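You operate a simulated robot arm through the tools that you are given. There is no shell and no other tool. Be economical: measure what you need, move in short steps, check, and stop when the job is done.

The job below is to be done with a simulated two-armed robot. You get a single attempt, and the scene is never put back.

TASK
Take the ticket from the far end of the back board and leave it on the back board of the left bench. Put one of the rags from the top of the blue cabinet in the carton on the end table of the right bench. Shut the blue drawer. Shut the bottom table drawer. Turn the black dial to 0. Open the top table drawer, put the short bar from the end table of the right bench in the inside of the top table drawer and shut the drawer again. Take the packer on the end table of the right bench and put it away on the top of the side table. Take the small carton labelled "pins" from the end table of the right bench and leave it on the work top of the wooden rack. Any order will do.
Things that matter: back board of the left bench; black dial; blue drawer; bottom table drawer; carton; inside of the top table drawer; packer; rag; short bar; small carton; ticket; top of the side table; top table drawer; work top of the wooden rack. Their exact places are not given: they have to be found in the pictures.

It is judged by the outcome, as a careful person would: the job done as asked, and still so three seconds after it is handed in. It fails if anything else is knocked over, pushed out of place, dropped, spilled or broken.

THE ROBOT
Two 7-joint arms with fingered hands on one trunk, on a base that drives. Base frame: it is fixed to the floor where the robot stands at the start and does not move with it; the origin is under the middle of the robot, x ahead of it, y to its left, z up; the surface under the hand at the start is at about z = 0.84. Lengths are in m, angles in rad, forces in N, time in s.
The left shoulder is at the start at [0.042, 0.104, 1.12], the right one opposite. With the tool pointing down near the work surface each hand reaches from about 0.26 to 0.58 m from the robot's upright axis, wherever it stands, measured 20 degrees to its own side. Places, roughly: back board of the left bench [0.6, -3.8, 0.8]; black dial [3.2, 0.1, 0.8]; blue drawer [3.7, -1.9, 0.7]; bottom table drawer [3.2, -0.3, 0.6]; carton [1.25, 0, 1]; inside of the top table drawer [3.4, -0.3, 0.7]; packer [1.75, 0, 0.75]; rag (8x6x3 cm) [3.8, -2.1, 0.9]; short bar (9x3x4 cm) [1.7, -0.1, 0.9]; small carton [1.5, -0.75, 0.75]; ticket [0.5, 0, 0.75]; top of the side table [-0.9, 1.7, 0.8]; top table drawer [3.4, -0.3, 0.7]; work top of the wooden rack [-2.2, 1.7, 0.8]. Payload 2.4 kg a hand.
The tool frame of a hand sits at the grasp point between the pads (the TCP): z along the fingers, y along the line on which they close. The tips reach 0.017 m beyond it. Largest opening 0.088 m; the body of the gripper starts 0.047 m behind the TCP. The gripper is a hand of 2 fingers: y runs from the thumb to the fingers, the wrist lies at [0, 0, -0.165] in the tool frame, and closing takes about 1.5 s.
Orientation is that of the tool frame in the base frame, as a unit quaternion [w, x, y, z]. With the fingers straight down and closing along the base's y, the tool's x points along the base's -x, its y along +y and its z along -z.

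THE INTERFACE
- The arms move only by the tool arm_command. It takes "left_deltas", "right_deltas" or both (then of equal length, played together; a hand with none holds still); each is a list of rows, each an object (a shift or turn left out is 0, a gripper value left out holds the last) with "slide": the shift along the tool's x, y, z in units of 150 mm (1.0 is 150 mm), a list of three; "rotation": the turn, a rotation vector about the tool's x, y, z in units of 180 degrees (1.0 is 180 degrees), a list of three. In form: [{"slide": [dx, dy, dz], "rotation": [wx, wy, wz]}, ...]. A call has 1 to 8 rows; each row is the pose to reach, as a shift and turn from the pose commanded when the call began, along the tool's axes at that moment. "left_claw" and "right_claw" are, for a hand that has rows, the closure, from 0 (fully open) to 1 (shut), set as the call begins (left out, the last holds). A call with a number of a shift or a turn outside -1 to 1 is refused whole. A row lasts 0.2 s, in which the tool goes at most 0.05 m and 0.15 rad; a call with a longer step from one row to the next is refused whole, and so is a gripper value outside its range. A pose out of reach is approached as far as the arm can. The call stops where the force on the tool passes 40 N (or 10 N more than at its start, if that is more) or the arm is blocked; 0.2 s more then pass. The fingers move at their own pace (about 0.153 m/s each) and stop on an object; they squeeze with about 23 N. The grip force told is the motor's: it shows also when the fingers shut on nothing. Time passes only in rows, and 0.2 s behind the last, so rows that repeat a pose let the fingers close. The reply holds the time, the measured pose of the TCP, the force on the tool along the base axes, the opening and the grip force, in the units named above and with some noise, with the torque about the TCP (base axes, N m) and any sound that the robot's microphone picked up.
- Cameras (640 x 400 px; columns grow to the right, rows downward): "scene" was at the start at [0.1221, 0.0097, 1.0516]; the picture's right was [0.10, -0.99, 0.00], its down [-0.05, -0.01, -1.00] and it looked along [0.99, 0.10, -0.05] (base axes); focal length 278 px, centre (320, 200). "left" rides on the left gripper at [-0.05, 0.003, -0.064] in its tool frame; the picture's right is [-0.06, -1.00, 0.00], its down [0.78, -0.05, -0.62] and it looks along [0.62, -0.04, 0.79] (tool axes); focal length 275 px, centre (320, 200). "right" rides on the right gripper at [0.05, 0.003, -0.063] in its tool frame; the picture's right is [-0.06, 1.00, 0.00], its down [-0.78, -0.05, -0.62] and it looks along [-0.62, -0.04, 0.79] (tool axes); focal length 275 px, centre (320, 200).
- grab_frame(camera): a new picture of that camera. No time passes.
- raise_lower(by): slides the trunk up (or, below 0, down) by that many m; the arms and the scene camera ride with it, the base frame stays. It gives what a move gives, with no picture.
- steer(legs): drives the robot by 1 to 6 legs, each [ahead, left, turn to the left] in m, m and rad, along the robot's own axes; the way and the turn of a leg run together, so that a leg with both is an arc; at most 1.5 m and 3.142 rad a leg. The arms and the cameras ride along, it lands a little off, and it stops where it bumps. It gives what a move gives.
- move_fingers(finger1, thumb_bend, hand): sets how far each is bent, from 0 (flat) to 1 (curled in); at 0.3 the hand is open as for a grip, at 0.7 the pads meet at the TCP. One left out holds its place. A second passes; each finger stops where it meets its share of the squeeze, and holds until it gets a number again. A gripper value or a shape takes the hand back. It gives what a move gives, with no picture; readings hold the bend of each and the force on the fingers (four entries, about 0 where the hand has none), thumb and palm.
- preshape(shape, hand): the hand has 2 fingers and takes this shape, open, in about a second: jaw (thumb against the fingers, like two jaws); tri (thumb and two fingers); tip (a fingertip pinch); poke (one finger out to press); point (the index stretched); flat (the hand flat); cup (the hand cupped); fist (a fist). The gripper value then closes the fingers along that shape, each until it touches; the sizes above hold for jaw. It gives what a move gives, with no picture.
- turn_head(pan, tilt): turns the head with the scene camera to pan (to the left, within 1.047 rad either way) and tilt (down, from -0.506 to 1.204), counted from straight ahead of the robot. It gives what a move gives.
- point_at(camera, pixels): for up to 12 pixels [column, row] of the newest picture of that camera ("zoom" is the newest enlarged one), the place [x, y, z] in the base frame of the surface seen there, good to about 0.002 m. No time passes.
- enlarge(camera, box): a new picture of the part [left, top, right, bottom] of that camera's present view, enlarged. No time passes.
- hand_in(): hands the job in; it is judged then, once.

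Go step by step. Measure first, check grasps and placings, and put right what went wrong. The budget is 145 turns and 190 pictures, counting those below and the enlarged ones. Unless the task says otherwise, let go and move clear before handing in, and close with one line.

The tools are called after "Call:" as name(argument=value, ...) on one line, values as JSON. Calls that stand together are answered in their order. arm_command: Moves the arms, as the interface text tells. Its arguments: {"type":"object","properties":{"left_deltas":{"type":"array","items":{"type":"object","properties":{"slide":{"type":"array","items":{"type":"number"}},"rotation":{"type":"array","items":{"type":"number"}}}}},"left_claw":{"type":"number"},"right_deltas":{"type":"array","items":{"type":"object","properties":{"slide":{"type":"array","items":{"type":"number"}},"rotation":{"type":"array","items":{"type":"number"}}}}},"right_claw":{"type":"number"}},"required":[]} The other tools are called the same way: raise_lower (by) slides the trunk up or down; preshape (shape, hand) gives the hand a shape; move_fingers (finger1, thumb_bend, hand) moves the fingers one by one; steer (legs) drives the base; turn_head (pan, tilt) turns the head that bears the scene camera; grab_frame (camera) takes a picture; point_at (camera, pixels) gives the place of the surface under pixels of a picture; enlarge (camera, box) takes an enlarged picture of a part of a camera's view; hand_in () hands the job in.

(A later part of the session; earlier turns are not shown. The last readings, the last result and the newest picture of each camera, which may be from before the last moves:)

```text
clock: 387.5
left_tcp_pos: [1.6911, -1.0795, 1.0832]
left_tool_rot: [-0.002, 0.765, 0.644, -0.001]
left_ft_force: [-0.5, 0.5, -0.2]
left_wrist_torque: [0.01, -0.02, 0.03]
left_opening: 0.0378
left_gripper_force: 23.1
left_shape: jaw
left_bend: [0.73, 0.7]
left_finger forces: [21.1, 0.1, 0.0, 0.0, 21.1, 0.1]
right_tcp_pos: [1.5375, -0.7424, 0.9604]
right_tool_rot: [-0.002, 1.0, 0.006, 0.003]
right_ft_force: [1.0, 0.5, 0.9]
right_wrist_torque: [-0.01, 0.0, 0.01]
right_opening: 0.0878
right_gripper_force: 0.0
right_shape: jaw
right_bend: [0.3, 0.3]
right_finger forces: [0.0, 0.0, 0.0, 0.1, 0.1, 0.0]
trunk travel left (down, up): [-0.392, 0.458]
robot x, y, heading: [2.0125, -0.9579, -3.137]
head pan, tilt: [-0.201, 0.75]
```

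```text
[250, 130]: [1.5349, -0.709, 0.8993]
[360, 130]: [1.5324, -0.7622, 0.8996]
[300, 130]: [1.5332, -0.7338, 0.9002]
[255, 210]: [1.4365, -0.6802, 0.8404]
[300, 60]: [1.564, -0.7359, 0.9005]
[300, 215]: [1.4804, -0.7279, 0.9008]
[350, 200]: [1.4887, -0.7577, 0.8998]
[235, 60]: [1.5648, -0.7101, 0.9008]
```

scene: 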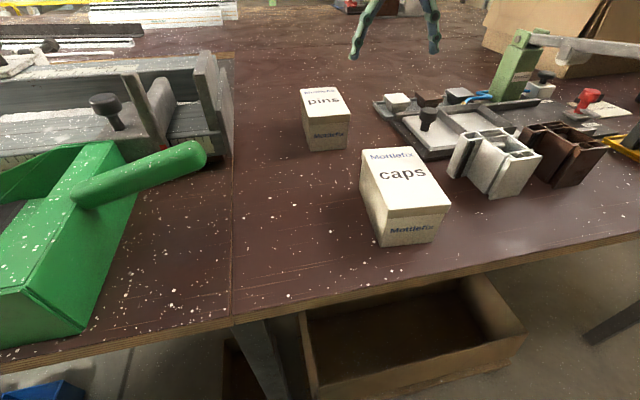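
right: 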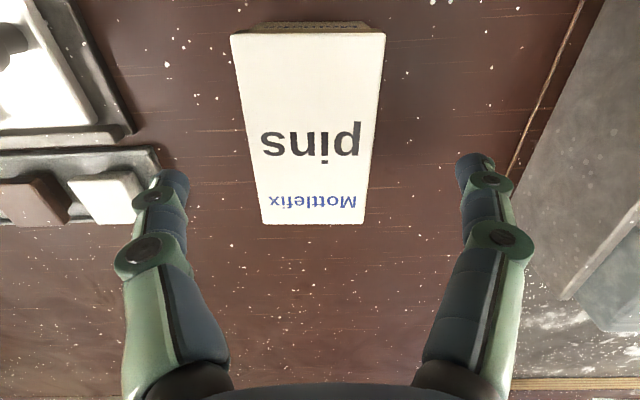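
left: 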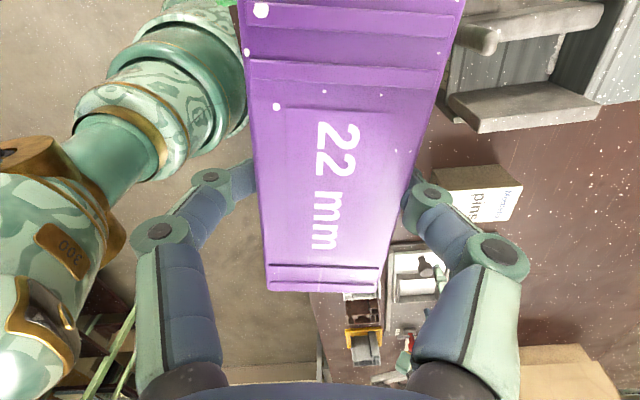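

Centred within 5 mm. Descend, grip, lift.

Call:
arm_command(right_deltas=[{"slide": [0, -0.03, 0.2]}, {"slide": [0, -0.03, 0.4]}, {"slide": [0, -0.03, 0.59]}, {"slide": [0, -0.03, 0.59]}])

Call:
arm_command(right_deltas=[{"slide": [0, 0, 0]}, {"slide": [0, 0, 0]}, {"slide": [0, 0, 0]}, {"slide": [0, 0, 0]}, {"slide": [0, 0, 0]}, {"slide": [0, 0, 0]}, {"slide": [0, 0, 0]}], right_claw=1)

Call:
arm_command(right_deltas=[{"slide": [0, 0, -0.2]}, {"slide": [0, 0, -0.4]}, {"slide": [0, 0, -0.6]}, {"slide": [0, 0, -0.8]}])

Call:
grab_frame(camera="right")

Call:
grab_frame(camera="scene")

```text
clock: 388.5
left_tcp_pos: [1.6898, -1.0782, 1.0819]
left_tool_rot: [-0.001, 0.764, 0.646, -0.001]
left_ft_force: [0.0, -0.4, -0.1]
left_wrist_torque: [-0.03, 0.01, -0.04]
left_opening: 0.0374
left_gripper_force: 23.0
left_shape: jaw
left_bend: [0.73, 0.7]
left_finger forces: [21.2, 0.0, 0.1, 0.0, 21.1, 0.0]
right_tcp_pos: [1.564, -0.7283, 0.896]
right_tool_rot: [-0.003, 1.0, 0.008, 0.003]
right_ft_force: [-1.2, -0.5, 1.6]
right_wrist_torque: [-0.05, 0.01, -0.02]
right_opening: 0.0878
right_gripper_force: 0.0
right_shape: jaw
right_bend: [0.29, 0.3]
right_finger forces: [1.0, 0.1, 0.0, 0.1, 0.0, 0.1]
right hand out of reach, approached as far as the arm can: row 1, 2, 3, 4
trunk travel left (down, up): [-0.392, 0.458]
robot x, y, heading: [2.0095, -0.9606, -3.134]
head pan, tilt: [-0.201, 0.75]
```

```text
clock: 390.1
left_tcp_pos: [1.6903, -1.081, 1.0833]
left_tool_rot: [-0.002, 0.763, 0.647, -0.002]
left_ft_force: [0.0, -0.2, -1.5]
left_wrist_torque: [0.0, 0.0, 0.03]
left_opening: 0.0376
left_gripper_force: 22.7
left_shape: jaw
left_bend: [0.73, 0.7]
left_finger forces: [21.1, 0.1, 0.0, 0.0, 21.1, 0.0]
right_tcp_pos: [1.5641, -0.7314, 0.8962]
right_tool_rot: [-0.001, 1.0, 0.009, 0.004]
right_ft_force: [0.1, -0.5, 0.8]
right_wrist_torque: [0.1, 0.0, -0.02]
right_opening: 0.0599
right_gripper_force: 22.6
right_shape: jaw
right_bend: [0.47, 0.7]
right_finger forces: [22.5, 0.0, 0.1, 0.0, 22.9, 0.1]
trunk travel left (down, up): [-0.392, 0.458]
robot x, y, heading: [2.0119, -0.9605, -3.133]
head pan, tilt: [-0.201, 0.75]
```

```text
clock: 391.1
left_tcp_pos: [1.6918, -1.0816, 1.0838]
left_tool_rot: [-0.002, 0.762, 0.647, -0.001]
left_ft_force: [0.8, 0.8, -0.4]
left_wrist_torque: [-0.04, 0.0, -0.01]
left_opening: 0.0372
left_gripper_force: 22.8
left_shape: jaw
left_bend: [0.73, 0.7]
left_finger forces: [21.2, 0.0, 0.1, 0.0, 21.2, 0.0]
right_tcp_pos: [1.5633, -0.732, 1.0193]
right_tool_rot: [-0.002, 1.0, 0.01, 0.004]
right_ft_force: [-0.9, 0.6, -0.5]
right_wrist_torque: [0.02, -0.06, -0.01]
right_opening: 0.0598
right_gripper_force: 22.8
right_shape: jaw
right_bend: [0.47, 0.7]
right_finger forces: [22.6, 0.0, 0.0, 0.0, 22.4, 0.0]
trunk travel left (down, up): [-0.392, 0.458]
robot x, y, heading: [2.01, -0.9623, -3.129]
head pan, tilt: [-0.201, 0.75]
```

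```text
86 pictures are left
```

right: 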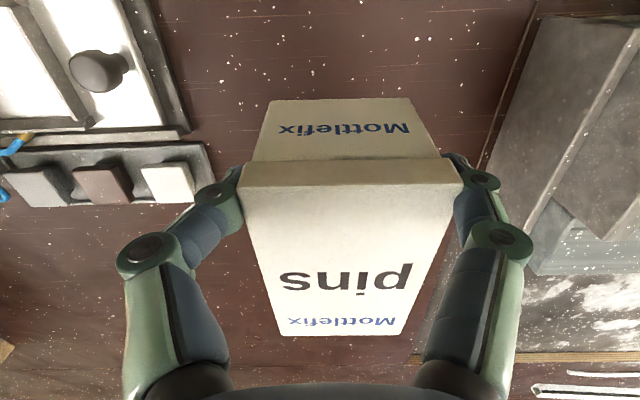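

```text
85 pictures are left
```

scene: 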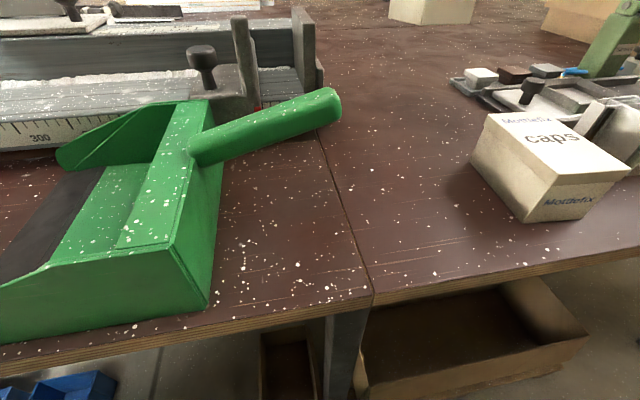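

Box lifted, though held near its end. Check from the scene camera whether it stays level.

Call:
turn_head(pan=-0.35, tilt=0.3)

Call:
grab_frame(camera="scene")

```text
clock: 392.0
left_tcp_pos: [1.692, -1.0807, 1.0832]
left_tool_rot: [-0.001, 0.763, 0.647, -0.001]
left_ft_force: [0.9, 0.4, -0.3]
left_wrist_torque: [0.0, 0.0, -0.04]
left_opening: 0.0376
left_gripper_force: 23.2
left_shape: jaw
left_bend: [0.73, 0.7]
left_finger forces: [21.1, 0.1, 0.0, 0.0, 21.1, 0.0]
right_tcp_pos: [1.563, -0.7331, 1.0163]
right_tool_rot: [-0.002, 1.0, 0.01, 0.003]
right_ft_force: [-0.5, -0.7, -1.4]
right_wrist_torque: [-0.04, -0.04, -0.04]
right_opening: 0.0599
right_gripper_force: 23.1
right_shape: jaw
right_bend: [0.47, 0.7]
right_finger forces: [22.6, 0.0, 0.0, 0.1, 22.5, 0.0]
trunk travel left (down, up): [-0.392, 0.458]
robot x, y, heading: [2.0099, -0.9602, -3.124]
head pan, tilt: [-0.351, 0.3]
```

```text
84 pictures are left
```

scene: 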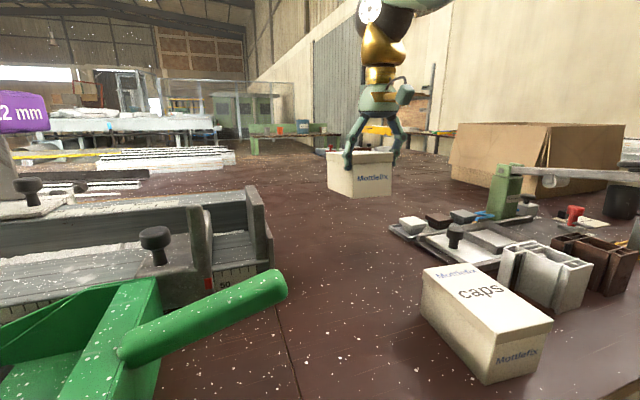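

It tilts slightly; I'll set it down closer to me and regrasp at its centre.

Call:
steer(legs=[[-0.07, 0, 0]])

Call:
arm_command(right_deltas=[{"slide": [0, 0, 0.2]}, {"slide": [0, 0, 0.4]}, {"slide": [0, 0, 0.6]}, {"slide": [0, 0, 0.7]}, {"slide": [0, 0, 0.8]}])

Call:
grab_frame(camera="right")

```text
clock: 393.0
left_tcp_pos: [1.758, -1.0747, 1.084]
left_tool_rot: [-0.002, 0.765, 0.643, -0.001]
left_ft_force: [-0.1, 1.0, -0.3]
left_wrist_torque: [0.01, 0.01, 0.02]
left_opening: 0.0376
left_gripper_force: 22.6
left_shape: jaw
left_bend: [0.73, 0.7]
left_finger forces: [21.0, 0.1, 0.1, 0.0, 21.0, 0.2]
right_tcp_pos: [1.6332, -0.7256, 1.0174]
right_tool_rot: [-0.002, 1.0, 0.005, 0.004]
right_ft_force: [0.2, -0.2, -1.4]
right_wrist_torque: [0.03, -0.05, 0.03]
right_opening: 0.0599
right_gripper_force: 22.5
right_shape: jaw
right_bend: [0.47, 0.7]
right_finger forces: [22.6, 0.0, 0.1, 0.0, 22.4, 0.0]
trunk travel left (down, up): [-0.392, 0.458]
robot x, y, heading: [2.0803, -0.9588, -3.138]
head pan, tilt: [-0.351, 0.3]
```

```text
clock: 394.2
left_tcp_pos: [1.7571, -1.0765, 1.0818]
left_tool_rot: [-0.002, 0.766, 0.643, -0.001]
left_ft_force: [-0.1, 0.4, -0.8]
left_wrist_torque: [-0.01, 0.02, 0.01]
left_opening: 0.0378
left_gripper_force: 23.4
left_shape: jaw
left_bend: [0.73, 0.7]
left_finger forces: [21.1, 0.0, 0.1, 0.1, 21.0, 0.0]
right_tcp_pos: [1.6338, -0.7255, 0.8972]
right_tool_rot: [-0.001, 1.0, 0.004, 0.004]
right_ft_force: [1.1, -1.2, 0.0]
right_wrist_torque: [0.0, 0.03, -0.03]
right_opening: 0.0597
right_gripper_force: 23.2
right_shape: jaw
right_bend: [0.47, 0.7]
right_finger forces: [22.7, 0.1, 0.1, 0.0, 22.4, 0.0]
trunk travel left (down, up): [-0.392, 0.458]
robot x, y, heading: [2.0814, -0.9615, -3.133]
head pan, tilt: [-0.351, 0.3]
```

```text
83 pictures are left
```

right: 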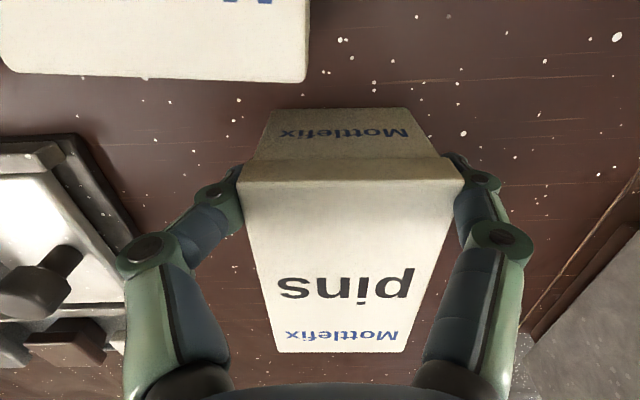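

Release, lift, advance 5.5 cm and re-measure.

Call:
arm_command(right_deltas=[{"slide": [0, 0, 0]}, {"slide": [0, 0, 0]}, {"slide": [0, 0, 0]}, {"slide": [0, 0, 0]}, {"slide": [0, 0, -0.2]}, {"slide": [0, 0, -0.45]}, {"slide": [0, 0, -0.45]}], right_claw=0)

Call:
steer(legs=[[0.06, 0, 0]])

Call:
grab_frame(camera="right")

```text
clock: 395.8
left_tcp_pos: [1.7582, -1.0745, 1.0826]
left_tool_rot: [-0.001, 0.766, 0.643, -0.001]
left_ft_force: [0.7, -0.4, -1.7]
left_wrist_torque: [-0.01, 0.02, -0.03]
left_opening: 0.0377
left_gripper_force: 23.2
left_shape: jaw
left_bend: [0.73, 0.7]
left_finger forces: [21.1, 0.0, 0.0, 0.0, 21.1, 0.0]
right_tcp_pos: [1.6345, -0.7265, 0.9659]
right_tool_rot: [-0.002, 1.0, 0.005, 0.005]
right_ft_force: [0.1, -0.8, -0.2]
right_wrist_torque: [0.02, -0.03, -0.03]
right_opening: 0.0879
right_gripper_force: 0.0
right_shape: jaw
right_bend: [0.3, 0.3]
right_finger forces: [0.0, 0.0, 0.0, 0.0, 0.0, 0.0]
trunk travel left (down, up): [-0.392, 0.458]
robot x, y, heading: [2.077, -0.9567, -3.135]
head pan, tilt: [-0.351, 0.3]
```

```text
clock: 396.7
left_tcp_pos: [1.6967, -1.0758, 1.0834]
left_tool_rot: [0.0, 0.765, 0.644, 0.0]
left_ft_force: [0.4, 0.8, -0.4]
left_wrist_torque: [-0.02, 0.0, -0.03]
left_opening: 0.0377
left_gripper_force: 23.2
left_shape: jaw
left_bend: [0.73, 0.7]
left_finger forces: [21.1, 0.0, 0.0, 0.1, 21.1, 0.0]
right_tcp_pos: [1.575, -0.7255, 0.9655]
right_tool_rot: [-0.002, 1.0, 0.005, 0.004]
right_ft_force: [0.6, -0.2, 0.3]
right_wrist_torque: [-0.01, -0.03, 0.03]
right_opening: 0.0879
right_gripper_force: 0.2
right_shape: jaw
right_bend: [0.3, 0.3]
right_finger forces: [0.0, 0.0, 0.0, 0.1, 0.0, 0.0]
trunk travel left (down, up): [-0.392, 0.458]
robot x, y, heading: [2.0201, -0.956, -3.142]
head pan, tilt: [-0.351, 0.3]
```

```text
82 pictures are left
```

right: 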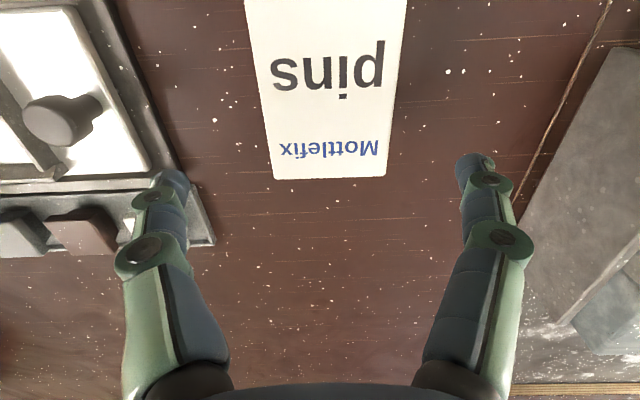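

Call:
point_at(camera="right", pixels=[[280, 172], [378, 172], [262, 60], [395, 60], [328, 100], [328, 175], [255, 10], [403, 10]])

```text
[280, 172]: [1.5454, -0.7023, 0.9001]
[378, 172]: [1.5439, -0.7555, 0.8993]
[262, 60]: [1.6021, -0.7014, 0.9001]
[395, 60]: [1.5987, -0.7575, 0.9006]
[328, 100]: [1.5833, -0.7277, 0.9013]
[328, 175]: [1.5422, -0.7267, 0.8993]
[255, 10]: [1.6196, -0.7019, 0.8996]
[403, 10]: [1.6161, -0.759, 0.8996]
```

Box now centred at (1.593,-0.7295). Descend and grip at its centre.

Call:
arm_command(right_deltas=[{"slide": [0.12, 0.027, 0.0]}, {"slide": [0.12, 0.027, 0.3]}, {"slide": [0.12, 0.027, 0.62]}, {"slide": [0.12, 0.027, 0.62]}])

Call:
arm_command(right_deltas=[{"slide": [0, 0, 0]}, {"slide": [0, 0, 0]}, {"slide": [0, 0, 0]}, {"slide": [0, 0, 0]}, {"slide": [0, 0, 0]}, {"slide": [0, 0, 0]}, {"slide": [0, 0, 0]}], right_claw=1)

Call:
arm_command(right_deltas=[{"slide": [0, 0, -0.3]}, {"slide": [0, 0, -0.6]}, {"slide": [0, 0, -0.9]}, {"slide": [0, 0, -1.0]}])

Call:
grab_frame(camera="right")

```text
clock: 397.7
left_tcp_pos: [1.6986, -1.0756, 1.0827]
left_tool_rot: [-0.002, 0.766, 0.643, -0.001]
left_ft_force: [0.3, 0.9, -0.1]
left_wrist_torque: [0.01, 0.03, 0.01]
left_opening: 0.0374
left_gripper_force: 23.2
left_shape: jaw
left_bend: [0.73, 0.7]
left_finger forces: [21.1, 0.1, 0.0, 0.1, 21.2, 0.1]
right_tcp_pos: [1.5968, -0.7292, 0.8755]
right_tool_rot: [-0.001, 1.0, 0.004, 0.003]
right_ft_force: [-0.8, 0.5, 3.5]
right_wrist_torque: [0.03, 0.01, -0.02]
right_opening: 0.0878
right_gripper_force: 0.2
right_shape: jaw
right_bend: [0.3, 0.3]
right_finger forces: [0.9, 0.1, 0.0, 0.0, 3.0, 0.1]
trunk travel left (down, up): [-0.392, 0.458]
robot x, y, heading: [2.0199, -0.9547, -3.144]
head pan, tilt: [-0.351, 0.3]
```

```text
clock: 399.3
left_tcp_pos: [1.6975, -1.0745, 1.0821]
left_tool_rot: [-0.001, 0.766, 0.643, 0.0]
left_ft_force: [0.1, 1.0, -0.8]
left_wrist_torque: [0.0, 0.0, -0.03]
left_opening: 0.0375
left_gripper_force: 23.1
left_shape: jaw
left_bend: [0.73, 0.7]
left_finger forces: [21.1, 0.1, 0.0, 0.1, 21.1, 0.0]
right_tcp_pos: [1.5963, -0.7294, 0.8748]
right_tool_rot: [-0.003, 1.0, 0.006, 0.004]
right_ft_force: [-0.6, 0.2, 0.0]
right_wrist_torque: [0.02, -0.02, 0.04]
right_opening: 0.0634
right_gripper_force: 23.0
right_shape: jaw
right_bend: [0.65, 0.62]
right_finger forces: [22.9, 0.1, 0.0, 0.1, 22.8, 0.1]
trunk travel left (down, up): [-0.392, 0.458]
robot x, y, heading: [2.0212, -0.9543, -3.136]
head pan, tilt: [-0.351, 0.3]
```

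```text
clock: 400.3
left_tcp_pos: [1.6987, -1.0757, 1.082]
left_tool_rot: [0.0, 0.765, 0.644, -0.002]
left_ft_force: [-0.4, 0.6, -0.7]
left_wrist_torque: [-0.01, -0.01, 0.0]
left_opening: 0.0376
left_gripper_force: 23.1
left_shape: jaw
left_bend: [0.73, 0.7]
left_finger forces: [21.2, 0.1, 0.0, 0.0, 21.0, 0.0]
right_tcp_pos: [1.5927, -0.7292, 1.0224]
right_tool_rot: [-0.001, 1.0, 0.006, 0.004]
right_ft_force: [0.2, 0.0, -1.5]
right_wrist_torque: [-0.01, -0.03, -0.01]
right_opening: 0.0638
right_gripper_force: 23.2
right_shape: jaw
right_bend: [0.65, 0.62]
right_finger forces: [22.7, 0.1, 0.1, 0.0, 22.7, 0.0]
trunk travel left (down, up): [-0.392, 0.458]
robot x, y, heading: [2.0229, -0.9612, -3.139]
head pan, tilt: [-0.351, 0.3]
```

```text
81 pictures are left
```

right: 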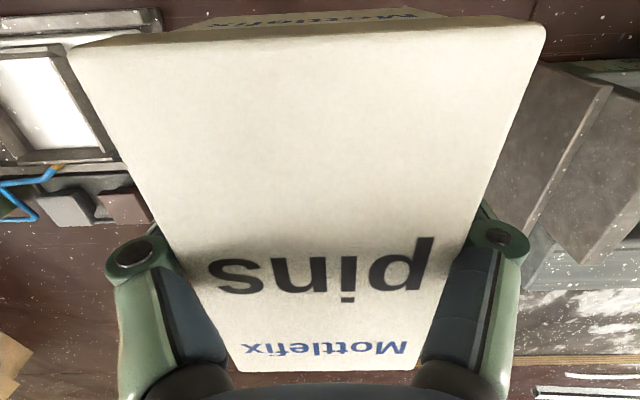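

Firmly held at its centre. Drive back, around, and along the side aisle toward the side table.

Call:
steer(legs=[[-0.43, 0, 0], [0, -1.0, 0], [0, -0.83, 0], [1.4, 0, 0], [1.3, 0, 0], [0.6, 0, 0]])

Call:
turn_head(pan=-0.9, tilt=0.4)

Call:
grab_frame(camera="scene")

Call:
turn_head(pan=0, tilt=0.4)

Call:
grab_frame(camera="scene")

```text
clock: 427.4
left_tcp_pos: [-1.154, 0.6992, 1.0829]
left_tool_rot: [-0.001, 0.757, 0.653, -0.001]
left_ft_force: [-0.1, -1.0, -1.1]
left_wrist_torque: [-0.01, -0.04, 0.02]
left_opening: 0.0376
left_gripper_force: 23.0
left_shape: jaw
left_bend: [0.73, 0.7]
left_finger forces: [21.1, 0.1, 0.1, 0.0, 21.0, 0.1]
right_tcp_pos: [-1.2691, 1.0437, 1.0209]
right_tool_rot: [-0.002, 1.0, 0.019, 0.005]
right_ft_force: [0.1, 0.6, 0.2]
right_wrist_torque: [0.03, -0.05, 0.0]
right_opening: 0.0635
right_gripper_force: 23.1
right_shape: jaw
right_bend: [0.65, 0.62]
right_finger forces: [22.8, 0.0, 0.0, 0.1, 22.7, 0.1]
trunk travel left (down, up): [-0.392, 0.458]
robot x, y, heading: [-0.8371, 0.8232, -3.113]
head pan, tilt: [-0.351, 0.3]
```

```text
clock: 428.4
left_tcp_pos: [-1.1546, 0.7001, 1.0834]
left_tool_rot: [-0.001, 0.757, 0.654, -0.001]
left_ft_force: [0.6, 0.2, 0.5]
left_wrist_torque: [-0.02, 0.03, -0.02]
left_opening: 0.038
left_gripper_force: 22.7
left_shape: jaw
left_bend: [0.73, 0.7]
left_finger forces: [21.1, 0.0, 0.0, 0.0, 21.1, 0.1]
right_tcp_pos: [-1.2697, 1.0435, 1.0217]
right_tool_rot: [-0.002, 1.0, 0.017, 0.004]
right_ft_force: [-0.2, -0.6, -1.8]
right_wrist_torque: [0.01, -0.01, -0.01]
right_opening: 0.0636
right_gripper_force: 22.7
right_shape: jaw
right_bend: [0.65, 0.62]
right_finger forces: [22.7, 0.1, 0.0, 0.1, 22.8, 0.0]
trunk travel left (down, up): [-0.392, 0.458]
robot x, y, heading: [-0.8347, 0.8249, -3.115]
head pan, tilt: [-0.901, 0.4]
```

```text
80 pictures are left
```

scene: 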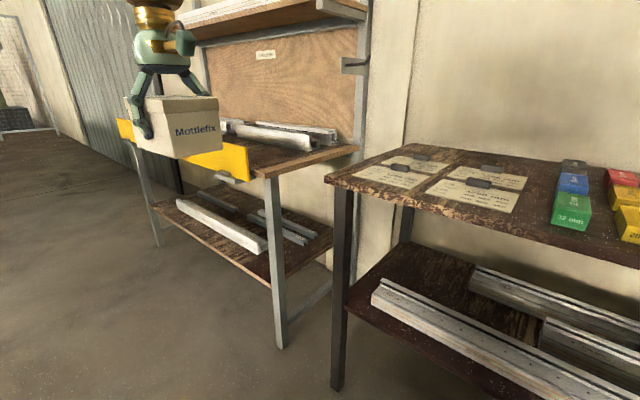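

```text
clock: 429.6
left_tcp_pos: [-1.1546, 0.7012, 1.0833]
left_tool_rot: [-0.001, 0.757, 0.654, -0.001]
left_ft_force: [-0.5, 0.5, -0.6]
left_wrist_torque: [0.0, 0.03, -0.02]
left_opening: 0.0375
left_gripper_force: 22.8
left_shape: jaw
left_bend: [0.73, 0.7]
left_finger forces: [21.2, 0.0, 0.0, 0.1, 21.2, 0.0]
right_tcp_pos: [-1.2706, 1.0436, 1.0219]
right_tool_rot: [-0.002, 1.0, 0.018, 0.005]
right_ft_force: [-0.4, 1.2, -2.2]
right_wrist_torque: [-0.01, -0.03, 0.02]
right_opening: 0.0636
right_gripper_force: 23.4
right_shape: jaw
right_bend: [0.65, 0.62]
right_finger forces: [22.8, 0.1, 0.1, 0.0, 22.7, 0.0]
trunk travel left (down, up): [-0.392, 0.458]
robot x, y, heading: [-0.8348, 0.8264, -3.116]
head pan, tilt: [0.0, 0.4]
```

```text
79 pictures are left
```

scene: 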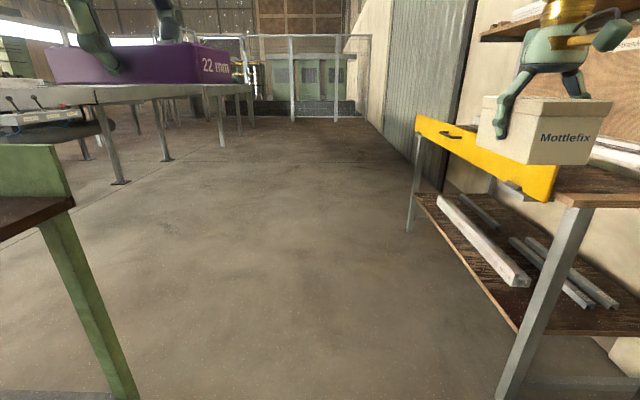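

The side table with the other coloured packers is to the right. Turn to face it.

Call:
steer(legs=[[0, 0, -1.6]])

Call:
turn_head(pan=0, tilt=0.5)

Call:
grab_frame(camera="scene")

```text
clock: 433.8
left_tcp_pos: [-0.9567, 1.1453, 1.0823]
left_tool_rot: [-0.002, 0.997, -0.076, 0.001]
left_ft_force: [0.5, 0.1, -0.6]
left_wrist_torque: [0.01, 0.0, 0.01]
left_opening: 0.0373
left_gripper_force: 22.9
left_shape: jaw
left_bend: [0.73, 0.7]
left_finger forces: [20.8, 0.0, 0.1, 0.1, 20.8, 0.1]
right_tcp_pos: [-0.6123, 1.26, 1.0224]
right_tool_rot: [0.001, 0.717, -0.697, 0.003]
right_ft_force: [0.1, 0.2, -0.8]
right_wrist_torque: [0.04, 0.0, 0.0]
right_opening: 0.0633
right_gripper_force: 23.1
right_shape: jaw
right_bend: [0.65, 0.62]
right_finger forces: [22.4, 0.0, 0.1, 0.0, 22.3, 0.1]
trunk travel left (down, up): [-0.392, 0.458]
robot x, y, heading: [-0.8364, 0.8215, 1.596]
head pan, tilt: [0.0, 0.4]
```

```text
clock: 434.5
left_tcp_pos: [-0.9567, 1.1466, 1.0821]
left_tool_rot: [-0.001, 0.997, -0.076, 0.0]
left_ft_force: [0.5, 0.1, -1.6]
left_wrist_torque: [-0.01, -0.02, 0.0]
left_opening: 0.0372
left_gripper_force: 23.6
left_shape: jaw
left_bend: [0.73, 0.7]
left_finger forces: [20.8, 0.0, 0.1, 0.0, 20.7, 0.0]
right_tcp_pos: [-0.6125, 1.2599, 1.0217]
right_tool_rot: [0.002, 0.718, -0.696, 0.004]
right_ft_force: [-0.3, -0.1, -0.3]
right_wrist_torque: [-0.03, 0.02, -0.03]
right_opening: 0.0633
right_gripper_force: 22.6
right_shape: jaw
right_bend: [0.65, 0.62]
right_finger forces: [22.5, 0.1, 0.1, 0.0, 22.4, 0.1]
trunk travel left (down, up): [-0.392, 0.458]
robot x, y, heading: [-0.836, 0.8229, 1.594]
head pan, tilt: [0.0, 0.499]
```

```text
78 pictures are left
```

scene: 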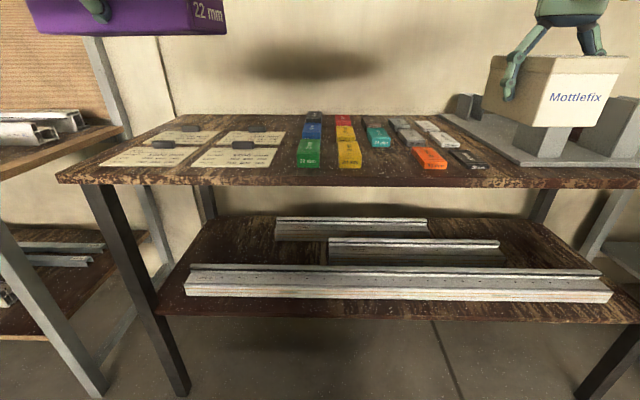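

Call:
enlarge(camera="scene", box=[50, 90, 640, 200])

Call:
enlarge(camera="scene", box=[280, 100, 500, 190])

Call:
point_at(camera="scene", pixels=[[60, 178], [620, 186], [330, 182], [310, 160], [350, 160], [375, 160], [395, 170], [430, 155], [468, 158], [290, 125], [500, 160], [280, 165]])

```text
1.08 times, centred on (345, 145) of scene (not enlarged: the box is as wide or as high as the picture)
```

zoom: 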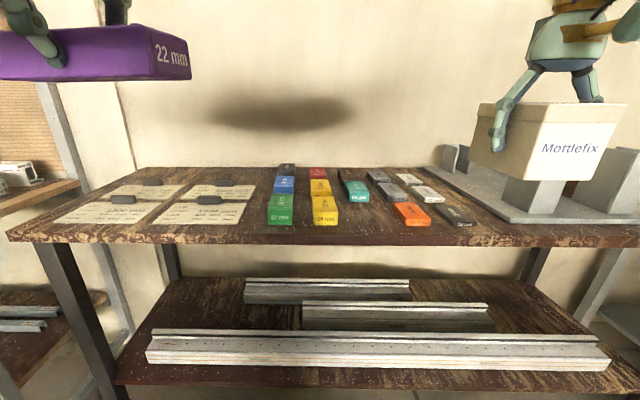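

```text
2.91 times, centred on (390, 145) of scene
```

zoom: 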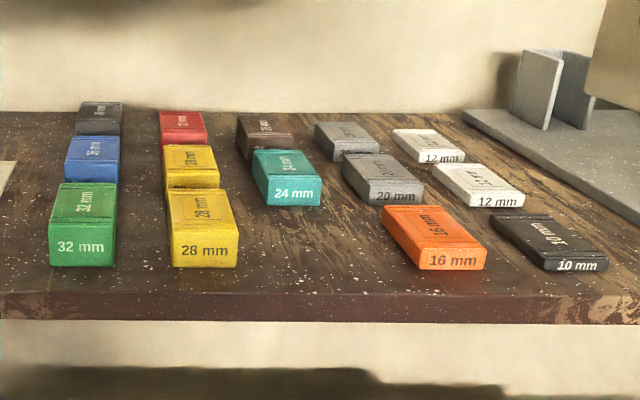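

```text
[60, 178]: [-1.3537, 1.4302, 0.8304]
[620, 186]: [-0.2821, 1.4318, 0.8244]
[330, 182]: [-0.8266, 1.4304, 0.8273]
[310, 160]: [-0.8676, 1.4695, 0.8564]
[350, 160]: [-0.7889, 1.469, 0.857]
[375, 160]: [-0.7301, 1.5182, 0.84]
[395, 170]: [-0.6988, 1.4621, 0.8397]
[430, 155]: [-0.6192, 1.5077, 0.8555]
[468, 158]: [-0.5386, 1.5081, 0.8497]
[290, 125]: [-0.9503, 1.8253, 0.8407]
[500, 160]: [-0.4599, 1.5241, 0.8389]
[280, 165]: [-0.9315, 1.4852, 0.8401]
```

The sorted rows leave a gap in front of the teal 24 mm packer, between yellow 28 and orange 16 — the place for the 22 mm. Measure this gap.

Call:
point_at(camera="zoom", pixels=[[238, 262], [232, 215], [422, 262], [388, 215], [275, 205], [320, 200], [255, 165], [290, 196], [330, 260], [330, 225], [300, 160], [205, 230]])

```text
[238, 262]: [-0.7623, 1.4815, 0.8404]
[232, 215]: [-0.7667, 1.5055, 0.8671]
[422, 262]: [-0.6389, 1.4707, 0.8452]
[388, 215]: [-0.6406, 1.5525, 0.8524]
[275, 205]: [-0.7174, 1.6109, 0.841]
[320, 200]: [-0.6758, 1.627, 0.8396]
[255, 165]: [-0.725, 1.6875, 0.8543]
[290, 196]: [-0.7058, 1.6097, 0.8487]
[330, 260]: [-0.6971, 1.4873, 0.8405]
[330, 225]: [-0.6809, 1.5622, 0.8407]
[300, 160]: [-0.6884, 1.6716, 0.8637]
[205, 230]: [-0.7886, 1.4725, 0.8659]
```

Gap centre (-0.702,1.525). Rotate the left hand by +81° (packer along y) and raise the right hand.

Call:
arm_command(left_deltas=[{"rotation": [0, 0, 0.046]}, {"rotation": [0, 0, 0.092]}, {"rotation": [0, 0, 0.138]}, {"rotation": [0, 0, 0.184]}, {"rotation": [0, 0, 0.23]}, {"rotation": [0, 0, 0.276]}, {"rotation": [0, 0, 0.322]}, {"rotation": [0, 0, 0.368]}], right_deltas=[{"slide": [0.1, 0, -0.1]}, {"slide": [0.2, 0, -0.2]}, {"slide": [0.3, 0, -0.3]}, {"slide": [0.4, 0, -0.4]}, {"slide": [0.5, 0, -0.5]}, {"slide": [0.5, 0, -0.6]}, {"slide": [0.5, 0, -0.6]}, {"slide": [0.5, 0, -0.6]}])

Call:
arm_command(left_deltas=[{"rotation": [0, 0, 0.042]}, {"rotation": [0, 0, 0.078]}, {"rotation": [0, 0, 0.078]}])

Call:
steer(legs=[[0, 0, -0.023], [0, -0.24, 0], [0.2, 0, 0]])

Call:
turn_head(pan=0.1, tilt=0.7)

Call:
grab_frame(camera="scene")

```text
clock: 436.3
left_tcp_pos: [-0.9574, 1.1458, 1.0825]
left_tool_rot: [-0.001, 0.792, -0.611, 0.0]
left_ft_force: [0.4, 0.8, -0.5]
left_wrist_torque: [-0.02, -0.01, 0.02]
left_opening: 0.0372
left_gripper_force: 22.6
left_shape: jaw
left_bend: [0.73, 0.7]
left_finger forces: [20.8, 0.1, 0.1, 0.0, 20.8, 0.1]
right_tcp_pos: [-0.6119, 1.1849, 1.1129]
right_tool_rot: [0.002, 0.718, -0.696, 0.004]
right_ft_force: [0.0, 0.9, -1.8]
right_wrist_torque: [0.03, -0.02, 0.0]
right_opening: 0.0634
right_gripper_force: 22.7
right_shape: jaw
right_bend: [0.65, 0.62]
right_finger forces: [22.4, 0.0, 0.0, 0.1, 22.3, 0.0]
trunk travel left (down, up): [-0.392, 0.458]
robot x, y, heading: [-0.8371, 0.8225, 1.592]
head pan, tilt: [0.0, 0.499]
```

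```text
clock: 437.1
left_tcp_pos: [-0.9573, 1.1461, 1.0821]
left_tool_rot: [-0.002, 0.712, -0.702, 0.0]
left_ft_force: [-0.8, 0.4, -1.3]
left_wrist_torque: [0.0, 0.03, -0.03]
left_opening: 0.0373
left_gripper_force: 23.4
left_shape: jaw
left_bend: [0.73, 0.7]
left_finger forces: [20.8, 0.0, 0.1, 0.1, 20.8, 0.1]
right_tcp_pos: [-0.6106, 1.1838, 1.1126]
right_tool_rot: [0.002, 0.718, -0.696, 0.004]
right_ft_force: [0.7, -0.3, -0.9]
right_wrist_torque: [-0.01, 0.03, 0.04]
right_opening: 0.0632
right_gripper_force: 23.0
right_shape: jaw
right_bend: [0.65, 0.62]
right_finger forces: [22.3, 0.0, 0.0, 0.0, 22.3, 0.0]
trunk travel left (down, up): [-0.392, 0.458]
robot x, y, heading: [-0.8355, 0.8253, 1.592]
head pan, tilt: [0.0, 0.499]
```

```text
clock: 440.4
left_tcp_pos: [-0.7123, 1.343, 1.083]
left_tool_rot: [0.002, -0.705, 0.709, 0.001]
left_ft_force: [0.7, 0.9, -0.1]
left_wrist_torque: [-0.02, 0.04, -0.01]
left_opening: 0.0373
left_gripper_force: 22.5
left_shape: jaw
left_bend: [0.73, 0.7]
left_finger forces: [20.8, 0.0, 0.1, 0.0, 21.0, 0.1]
right_tcp_pos: [-0.3652, 1.3737, 1.1132]
right_tool_rot: [0.002, 0.71, -0.704, 0.004]
right_ft_force: [-0.7, 0.1, -0.9]
right_wrist_torque: [-0.03, -0.01, -0.02]
right_opening: 0.0632
right_gripper_force: 22.9
right_shape: jaw
right_bend: [0.65, 0.62]
right_finger forces: [22.4, 0.0, 0.0, 0.0, 22.4, 0.0]
trunk travel left (down, up): [-0.392, 0.458]
robot x, y, heading: [-0.6005, 1.0195, 1.571]
head pan, tilt: [0.0, 0.499]
```

```text
clock: 441.1
left_tcp_pos: [-0.7127, 1.3431, 1.0842]
left_tool_rot: [0.001, -0.705, 0.709, 0.0]
left_ft_force: [0.1, 0.1, -1.6]
left_wrist_torque: [0.04, -0.01, 0.0]
left_opening: 0.0376
left_gripper_force: 23.3
left_shape: jaw
left_bend: [0.73, 0.7]
left_finger forces: [20.9, 0.1, 0.0, 0.1, 20.9, 0.0]
right_tcp_pos: [-0.3657, 1.3731, 1.1132]
right_tool_rot: [0.002, 0.71, -0.704, 0.005]
right_ft_force: [-0.4, 0.6, -1.6]
right_wrist_torque: [0.0, 0.03, 0.0]
right_opening: 0.0636
right_gripper_force: 22.9
right_shape: jaw
right_bend: [0.65, 0.62]
right_finger forces: [22.4, 0.0, 0.1, 0.0, 22.4, 0.1]
trunk travel left (down, up): [-0.392, 0.458]
robot x, y, heading: [-0.5959, 1.0191, 1.575]
head pan, tilt: [0.099, 0.7]
```

```text
75 pictures are left
```

scene: 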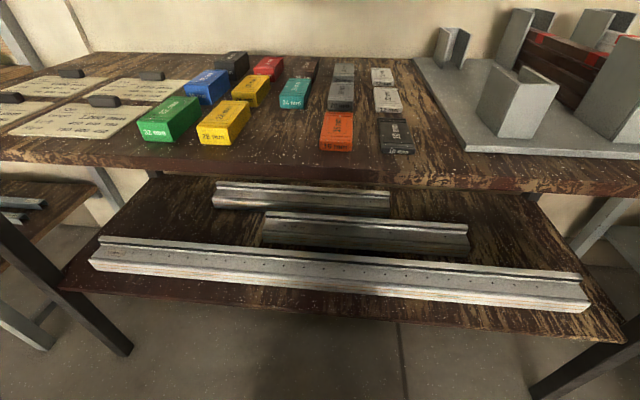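

Drive 5 cm closer, move the packer over the gap and descend to 0.95 first.

Call:
steer(legs=[[0.05, 0, 0]])

Call:
arm_command(left_deltas=[{"slide": [-0.25, -0.03, 0]}, {"slide": [-0.5, -0.06, 0]}, {"slide": [-0.75, -0.07, 0]}, {"slide": [-0.87, -0.07, 0.2]}, {"slide": [-0.87, -0.07, 0.5]}, {"slide": [-0.87, -0.07, 0.8]}, {"slide": [-0.87, -0.07, 0.9]}, {"slide": [-0.87, -0.07, 0.9]}])

Call:
grab_frame(camera="left")

Call:
grab_frame(camera="scene")

```text
clock: 442.0
left_tcp_pos: [-0.7121, 1.3928, 1.0832]
left_tool_rot: [0.002, -0.705, 0.709, 0.0]
left_ft_force: [0.2, -0.4, -0.4]
left_wrist_torque: [0.01, 0.0, 0.0]
left_opening: 0.0376
left_gripper_force: 22.9
left_shape: jaw
left_bend: [0.73, 0.7]
left_finger forces: [20.9, 0.0, 0.0, 0.0, 20.9, 0.0]
right_tcp_pos: [-0.3654, 1.4238, 1.1138]
right_tool_rot: [0.003, 0.71, -0.704, 0.004]
right_ft_force: [0.2, 0.9, -0.9]
right_wrist_torque: [-0.04, 0.01, -0.04]
right_opening: 0.0632
right_gripper_force: 22.9
right_shape: jaw
right_bend: [0.65, 0.62]
right_finger forces: [22.4, 0.0, 0.0, 0.0, 22.4, 0.0]
trunk travel left (down, up): [-0.392, 0.458]
robot x, y, heading: [-0.597, 1.071, 1.574]
head pan, tilt: [0.099, 0.7]
```

```text
clock: 443.8
left_tcp_pos: [-0.7043, 1.5241, 0.9494]
left_tool_rot: [0.001, -0.706, 0.708, -0.001]
left_ft_force: [0.0, 0.8, -0.5]
left_wrist_torque: [0.01, 0.01, 0.02]
left_opening: 0.0371
left_gripper_force: 23.1
left_shape: jaw
left_bend: [0.73, 0.7]
left_finger forces: [20.8, 0.0, 0.0, 0.1, 20.9, 0.0]
right_tcp_pos: [-0.3667, 1.4243, 1.1127]
right_tool_rot: [0.002, 0.71, -0.704, 0.004]
right_ft_force: [0.0, -0.2, -1.0]
right_wrist_torque: [-0.01, -0.01, 0.02]
right_opening: 0.0633
right_gripper_force: 23.3
right_shape: jaw
right_bend: [0.65, 0.62]
right_finger forces: [22.4, 0.0, 0.1, 0.0, 22.4, 0.1]
trunk travel left (down, up): [-0.392, 0.458]
robot x, y, heading: [-0.5958, 1.0689, 1.576]
head pan, tilt: [0.099, 0.7]
```

```text
74 pictures are left
```

left: 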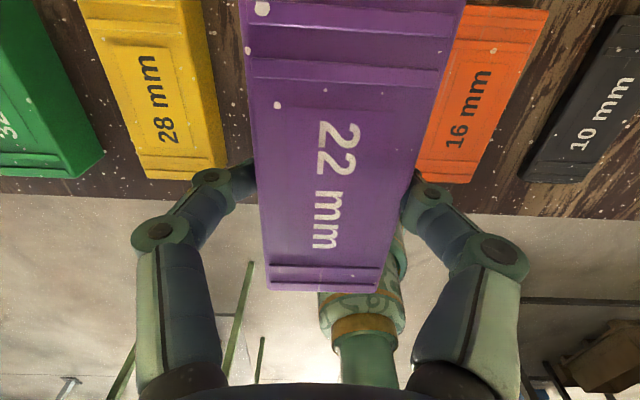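

```text
73 pictures are left
```

scene: 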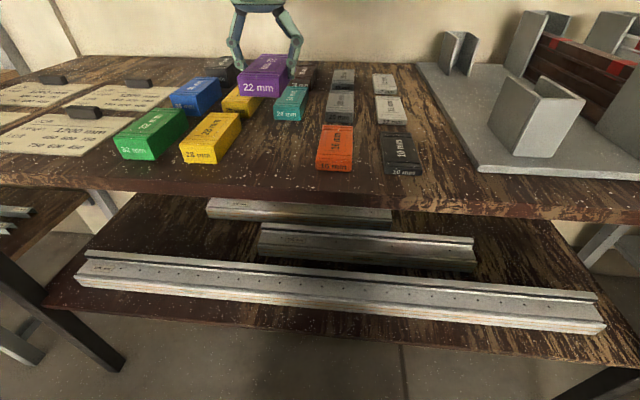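

Over the gap. Lower to z≈0.862 and release with a small opening.

Call:
arm_command(left_deltas=[{"slide": [0, -0.01, 0.2]}, {"slide": [0, -0.01, 0.4]}, {"slide": [0, -0.01, 0.57]}, {"slide": [0, -0.01, 0.583]}, {"slide": [0, -0.01, 0.583]}])

Call:
arm_command(left_deltas=[{"slide": [0, 0, 0]}, {"slide": [0, 0, 0]}, {"slide": [0, 0, 0]}, {"slide": [0, 0, -0.15]}, {"slide": [0, 0, -0.4]}, {"slide": [0, 0, -0.7]}, {"slide": [0, 0, -1.0]}, {"slide": [0, 0, -1.0]}], left_claw=0.36)

Call:
grab_frame(camera="scene")

```text
clock: 445.0
left_tcp_pos: [-0.7009, 1.5249, 0.8603]
left_tool_rot: [0.003, -0.705, 0.709, 0.001]
left_ft_force: [-0.7, -0.2, 12.1]
left_wrist_torque: [0.01, -0.07, 0.02]
left_opening: 0.0371
left_gripper_force: 23.0
left_shape: jaw
left_bend: [0.74, 0.7]
left_finger forces: [23.8, 0.1, 0.0, 0.0, 22.3, 0.1]
right_tcp_pos: [-0.3664, 1.4222, 1.1127]
right_tool_rot: [0.001, 0.71, -0.704, 0.004]
right_ft_force: [0.8, 0.1, -1.1]
right_wrist_torque: [0.0, 0.0, 0.02]
right_opening: 0.063
right_gripper_force: 23.3
right_shape: jaw
right_bend: [0.65, 0.62]
right_finger forces: [22.4, 0.1, 0.1, 0.1, 22.5, 0.0]
trunk travel left (down, up): [-0.392, 0.458]
robot x, y, heading: [-0.5956, 1.0701, 1.567]
head pan, tilt: [0.099, 0.7]
```

```text
clock: 446.8
left_tcp_pos: [-0.7019, 1.5222, 1.0113]
left_tool_rot: [0.001, -0.705, 0.709, 0.0]
left_ft_force: [-0.6, 0.4, -0.2]
left_wrist_torque: [0.02, -0.01, 0.0]
left_opening: 0.056
left_gripper_force: 0.0
left_shape: jaw
left_bend: [0.7, 0.69]
left_finger forces: [0.1, 0.1, 0.0, 0.0, 0.1, 0.0]
right_tcp_pos: [-0.3664, 1.4233, 1.1133]
right_tool_rot: [0.002, 0.71, -0.704, 0.005]
right_ft_force: [-0.4, -0.3, -1.7]
right_wrist_torque: [0.0, 0.01, -0.02]
right_opening: 0.0634
right_gripper_force: 22.2
right_shape: jaw
right_bend: [0.65, 0.63]
right_finger forces: [22.4, 0.1, 0.0, 0.0, 22.3, 0.0]
trunk travel left (down, up): [-0.392, 0.458]
robot x, y, heading: [-0.5949, 1.0676, 1.576]
head pan, tilt: [0.099, 0.7]
```

```text
72 pictures are left
```

scene: 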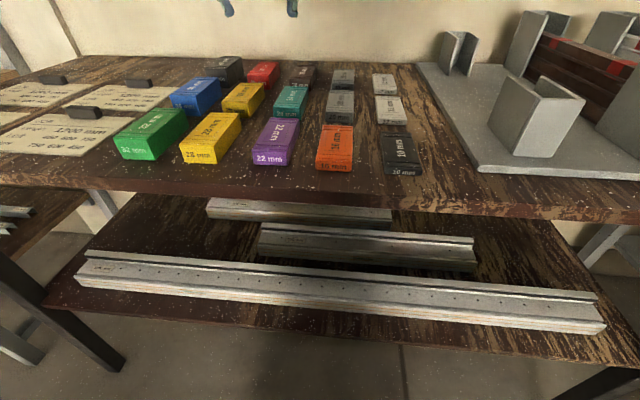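

The 22 mm packer sits in its row. Back off and move left to view the wooden rack.

Call:
steer(legs=[[-0.35, 0, 0], [0, 1.1, 0]])

Call:
turn_head(pan=0.4, tilt=0.5)

Call:
grab_frame(camera="scene")

```text
clock: 454.4
left_tcp_pos: [-1.8364, 1.1364, 1.0094]
left_tool_rot: [-0.002, 0.718, -0.696, 0.0]
left_ft_force: [0.6, 0.3, -0.5]
left_wrist_torque: [0.0, 0.02, 0.04]
left_opening: 0.056
left_gripper_force: 0.0
left_shape: jaw
left_bend: [0.7, 0.69]
left_finger forces: [0.0, 0.0, 0.0, 0.1, 0.0, 0.1]
right_tcp_pos: [-1.4964, 1.0481, 1.1123]
right_tool_rot: [0.002, 0.722, -0.692, 0.005]
right_ft_force: [-0.8, 0.0, -1.2]
right_wrist_torque: [-0.02, 0.01, -0.05]
right_opening: 0.0635
right_gripper_force: 23.5
right_shape: jaw
right_bend: [0.65, 0.63]
right_finger forces: [22.4, 0.0, 0.0, 0.0, 22.4, 0.0]
trunk travel left (down, up): [-0.392, 0.458]
robot x, y, heading: [-1.7142, 0.6878, 1.61]
head pan, tilt: [0.099, 0.7]
```

```text
clock: 455.2
left_tcp_pos: [-1.837, 1.1362, 1.0106]
left_tool_rot: [-0.001, 0.718, -0.697, 0.001]
left_ft_force: [0.2, -0.1, -0.2]
left_wrist_torque: [0.01, 0.01, 0.01]
left_opening: 0.0561
left_gripper_force: 0.0
left_shape: jaw
left_bend: [0.7, 0.69]
left_finger forces: [0.1, 0.0, 0.0, 0.0, 0.0, 0.1]
right_tcp_pos: [-1.4964, 1.0473, 1.1127]
right_tool_rot: [0.002, 0.721, -0.693, 0.004]
right_ft_force: [0.7, 0.3, -1.5]
right_wrist_torque: [-0.01, 0.02, 0.03]
right_opening: 0.0632
right_gripper_force: 23.3
right_shape: jaw
right_bend: [0.65, 0.63]
right_finger forces: [22.4, 0.0, 0.0, 0.0, 22.4, 0.0]
trunk travel left (down, up): [-0.392, 0.458]
robot x, y, heading: [-1.7137, 0.685, 1.605]
head pan, tilt: [0.4, 0.499]
```

```text
71 pictures are left
```

scene: 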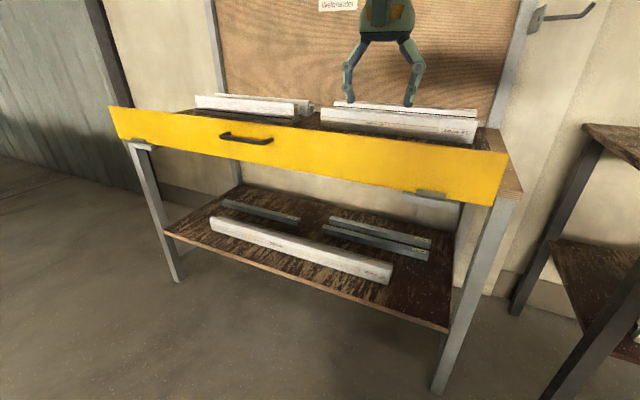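

The rack's work top is hidden behind a yellow front panel. Raise the trunk to see.

Call:
raise_lower(by=0.3)

Call:
turn_head(pan=0.35, tilt=0.7)

Call:
grab_frame(camera="scene")

Call:
point_at(camera="scene", pixels=[[450, 130], [150, 100], [300, 110], [300, 90], [320, 60], [400, 90], [480, 100], [250, 70]])

```text
clock: 458.2
left_tcp_pos: [-1.8359, 1.1353, 1.3106]
left_tool_rot: [-0.001, 0.717, -0.697, 0.0]
left_ft_force: [0.8, 0.3, -0.2]
left_wrist_torque: [0.01, 0.0, 0.01]
left_opening: 0.056
left_gripper_force: 0.0
left_shape: jaw
left_bend: [0.7, 0.69]
left_finger forces: [0.0, 0.1, 0.1, 0.0, 0.0, 0.0]
right_tcp_pos: [-1.4973, 1.0483, 1.413]
right_tool_rot: [0.002, 0.722, -0.692, 0.004]
right_ft_force: [0.4, -0.1, -1.5]
right_wrist_torque: [-0.03, 0.0, -0.04]
right_opening: 0.0633
right_gripper_force: 22.9
right_shape: jaw
right_bend: [0.65, 0.62]
right_finger forces: [22.4, 0.1, 0.0, 0.0, 22.5, 0.1]
trunk travel left (down, up): [-0.692, 0.158]
robot x, y, heading: [-1.7155, 0.6877, 1.608]
head pan, tilt: [0.4, 0.499]
```

```text
clock: 459.0
left_tcp_pos: [-1.8363, 1.1366, 1.3103]
left_tool_rot: [-0.001, 0.718, -0.696, 0.0]
left_ft_force: [-0.8, 0.2, -0.7]
left_wrist_torque: [0.01, 0.0, -0.02]
left_opening: 0.0562
left_gripper_force: 0.1
left_shape: jaw
left_bend: [0.7, 0.69]
left_finger forces: [0.1, 0.1, 0.1, 0.0, 0.0, 0.1]
right_tcp_pos: [-1.4966, 1.0479, 1.4127]
right_tool_rot: [0.001, 0.722, -0.692, 0.004]
right_ft_force: [-0.3, -0.1, -0.5]
right_wrist_torque: [-0.02, -0.01, 0.02]
right_opening: 0.0632
right_gripper_force: 22.6
right_shape: jaw
right_bend: [0.65, 0.62]
right_finger forces: [22.4, 0.1, 0.0, 0.1, 22.4, 0.0]
trunk travel left (down, up): [-0.692, 0.158]
robot x, y, heading: [-1.714, 0.6832, 1.612]
head pan, tilt: [0.351, 0.7]
```

```text
70 pictures are left
```

scene: 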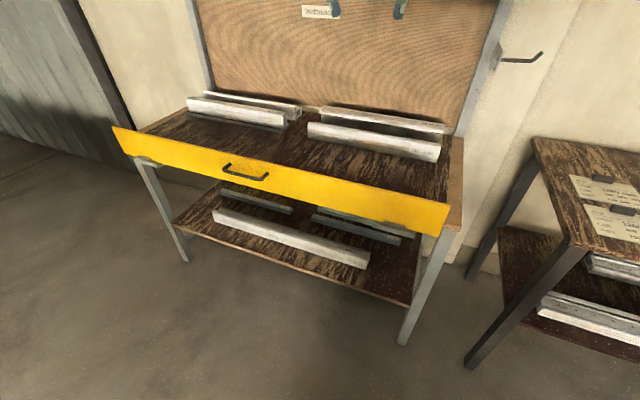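

```text
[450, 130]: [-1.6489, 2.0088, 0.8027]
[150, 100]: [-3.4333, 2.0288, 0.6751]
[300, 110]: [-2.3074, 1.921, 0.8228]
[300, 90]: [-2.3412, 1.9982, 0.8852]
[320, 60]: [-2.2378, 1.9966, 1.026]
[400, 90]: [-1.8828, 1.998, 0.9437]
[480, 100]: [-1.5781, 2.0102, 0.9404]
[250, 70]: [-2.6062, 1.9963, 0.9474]
```

Free worktop lies between the yellow strip and profiles. Measure it.

Call:
point_at(camera="scene", pixels=[[380, 175], [300, 150], [220, 130], [420, 185], [300, 178], [440, 205], [430, 200], [380, 155], [370, 135], [250, 120], [455, 180], [130, 130]])

Call:
turn_head(pan=0.3, tilt=0.2)

Call:
grab_frame(camera="scene")

```text
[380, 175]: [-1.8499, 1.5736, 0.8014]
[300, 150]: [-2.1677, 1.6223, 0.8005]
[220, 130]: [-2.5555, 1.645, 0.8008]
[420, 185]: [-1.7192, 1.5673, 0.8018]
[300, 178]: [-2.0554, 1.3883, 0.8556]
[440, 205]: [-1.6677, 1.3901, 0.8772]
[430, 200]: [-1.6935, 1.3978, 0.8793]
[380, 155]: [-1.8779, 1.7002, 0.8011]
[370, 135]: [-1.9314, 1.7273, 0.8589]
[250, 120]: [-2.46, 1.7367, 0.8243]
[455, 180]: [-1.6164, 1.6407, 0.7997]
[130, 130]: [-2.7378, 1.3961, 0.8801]
```

```text
clock: 459.9
left_tcp_pos: [-1.8378, 1.1355, 1.3105]
left_tool_rot: [-0.002, 0.717, -0.697, 0.0]
left_ft_force: [-0.8, -0.2, -0.7]
left_wrist_torque: [0.01, 0.0, 0.0]
left_opening: 0.0565
left_gripper_force: 0.0
left_shape: jaw
left_bend: [0.7, 0.69]
left_finger forces: [0.1, 0.1, 0.0, 0.0, 0.1, 0.1]
right_tcp_pos: [-1.497, 1.0484, 1.4117]
right_tool_rot: [0.002, 0.721, -0.692, 0.005]
right_ft_force: [0.7, -0.4, -1.2]
right_wrist_torque: [0.0, 0.0, 0.02]
right_opening: 0.0633
right_gripper_force: 23.1
right_shape: jaw
right_bend: [0.65, 0.62]
right_finger forces: [22.4, 0.1, 0.1, 0.0, 22.4, 0.0]
trunk travel left (down, up): [-0.692, 0.158]
robot x, y, heading: [-1.7212, 0.6869, 1.608]
head pan, tilt: [0.3, 0.201]
```

```text
69 pictures are left
```

scene: 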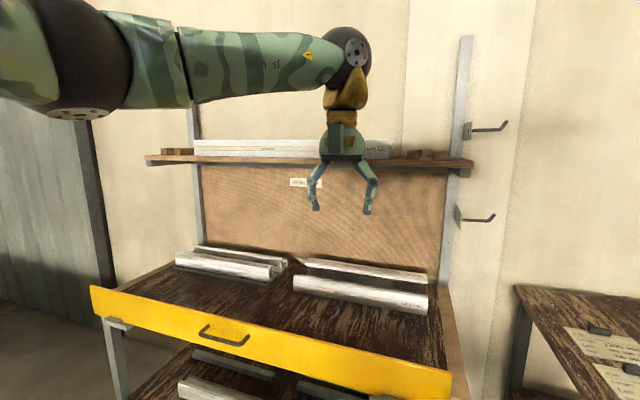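

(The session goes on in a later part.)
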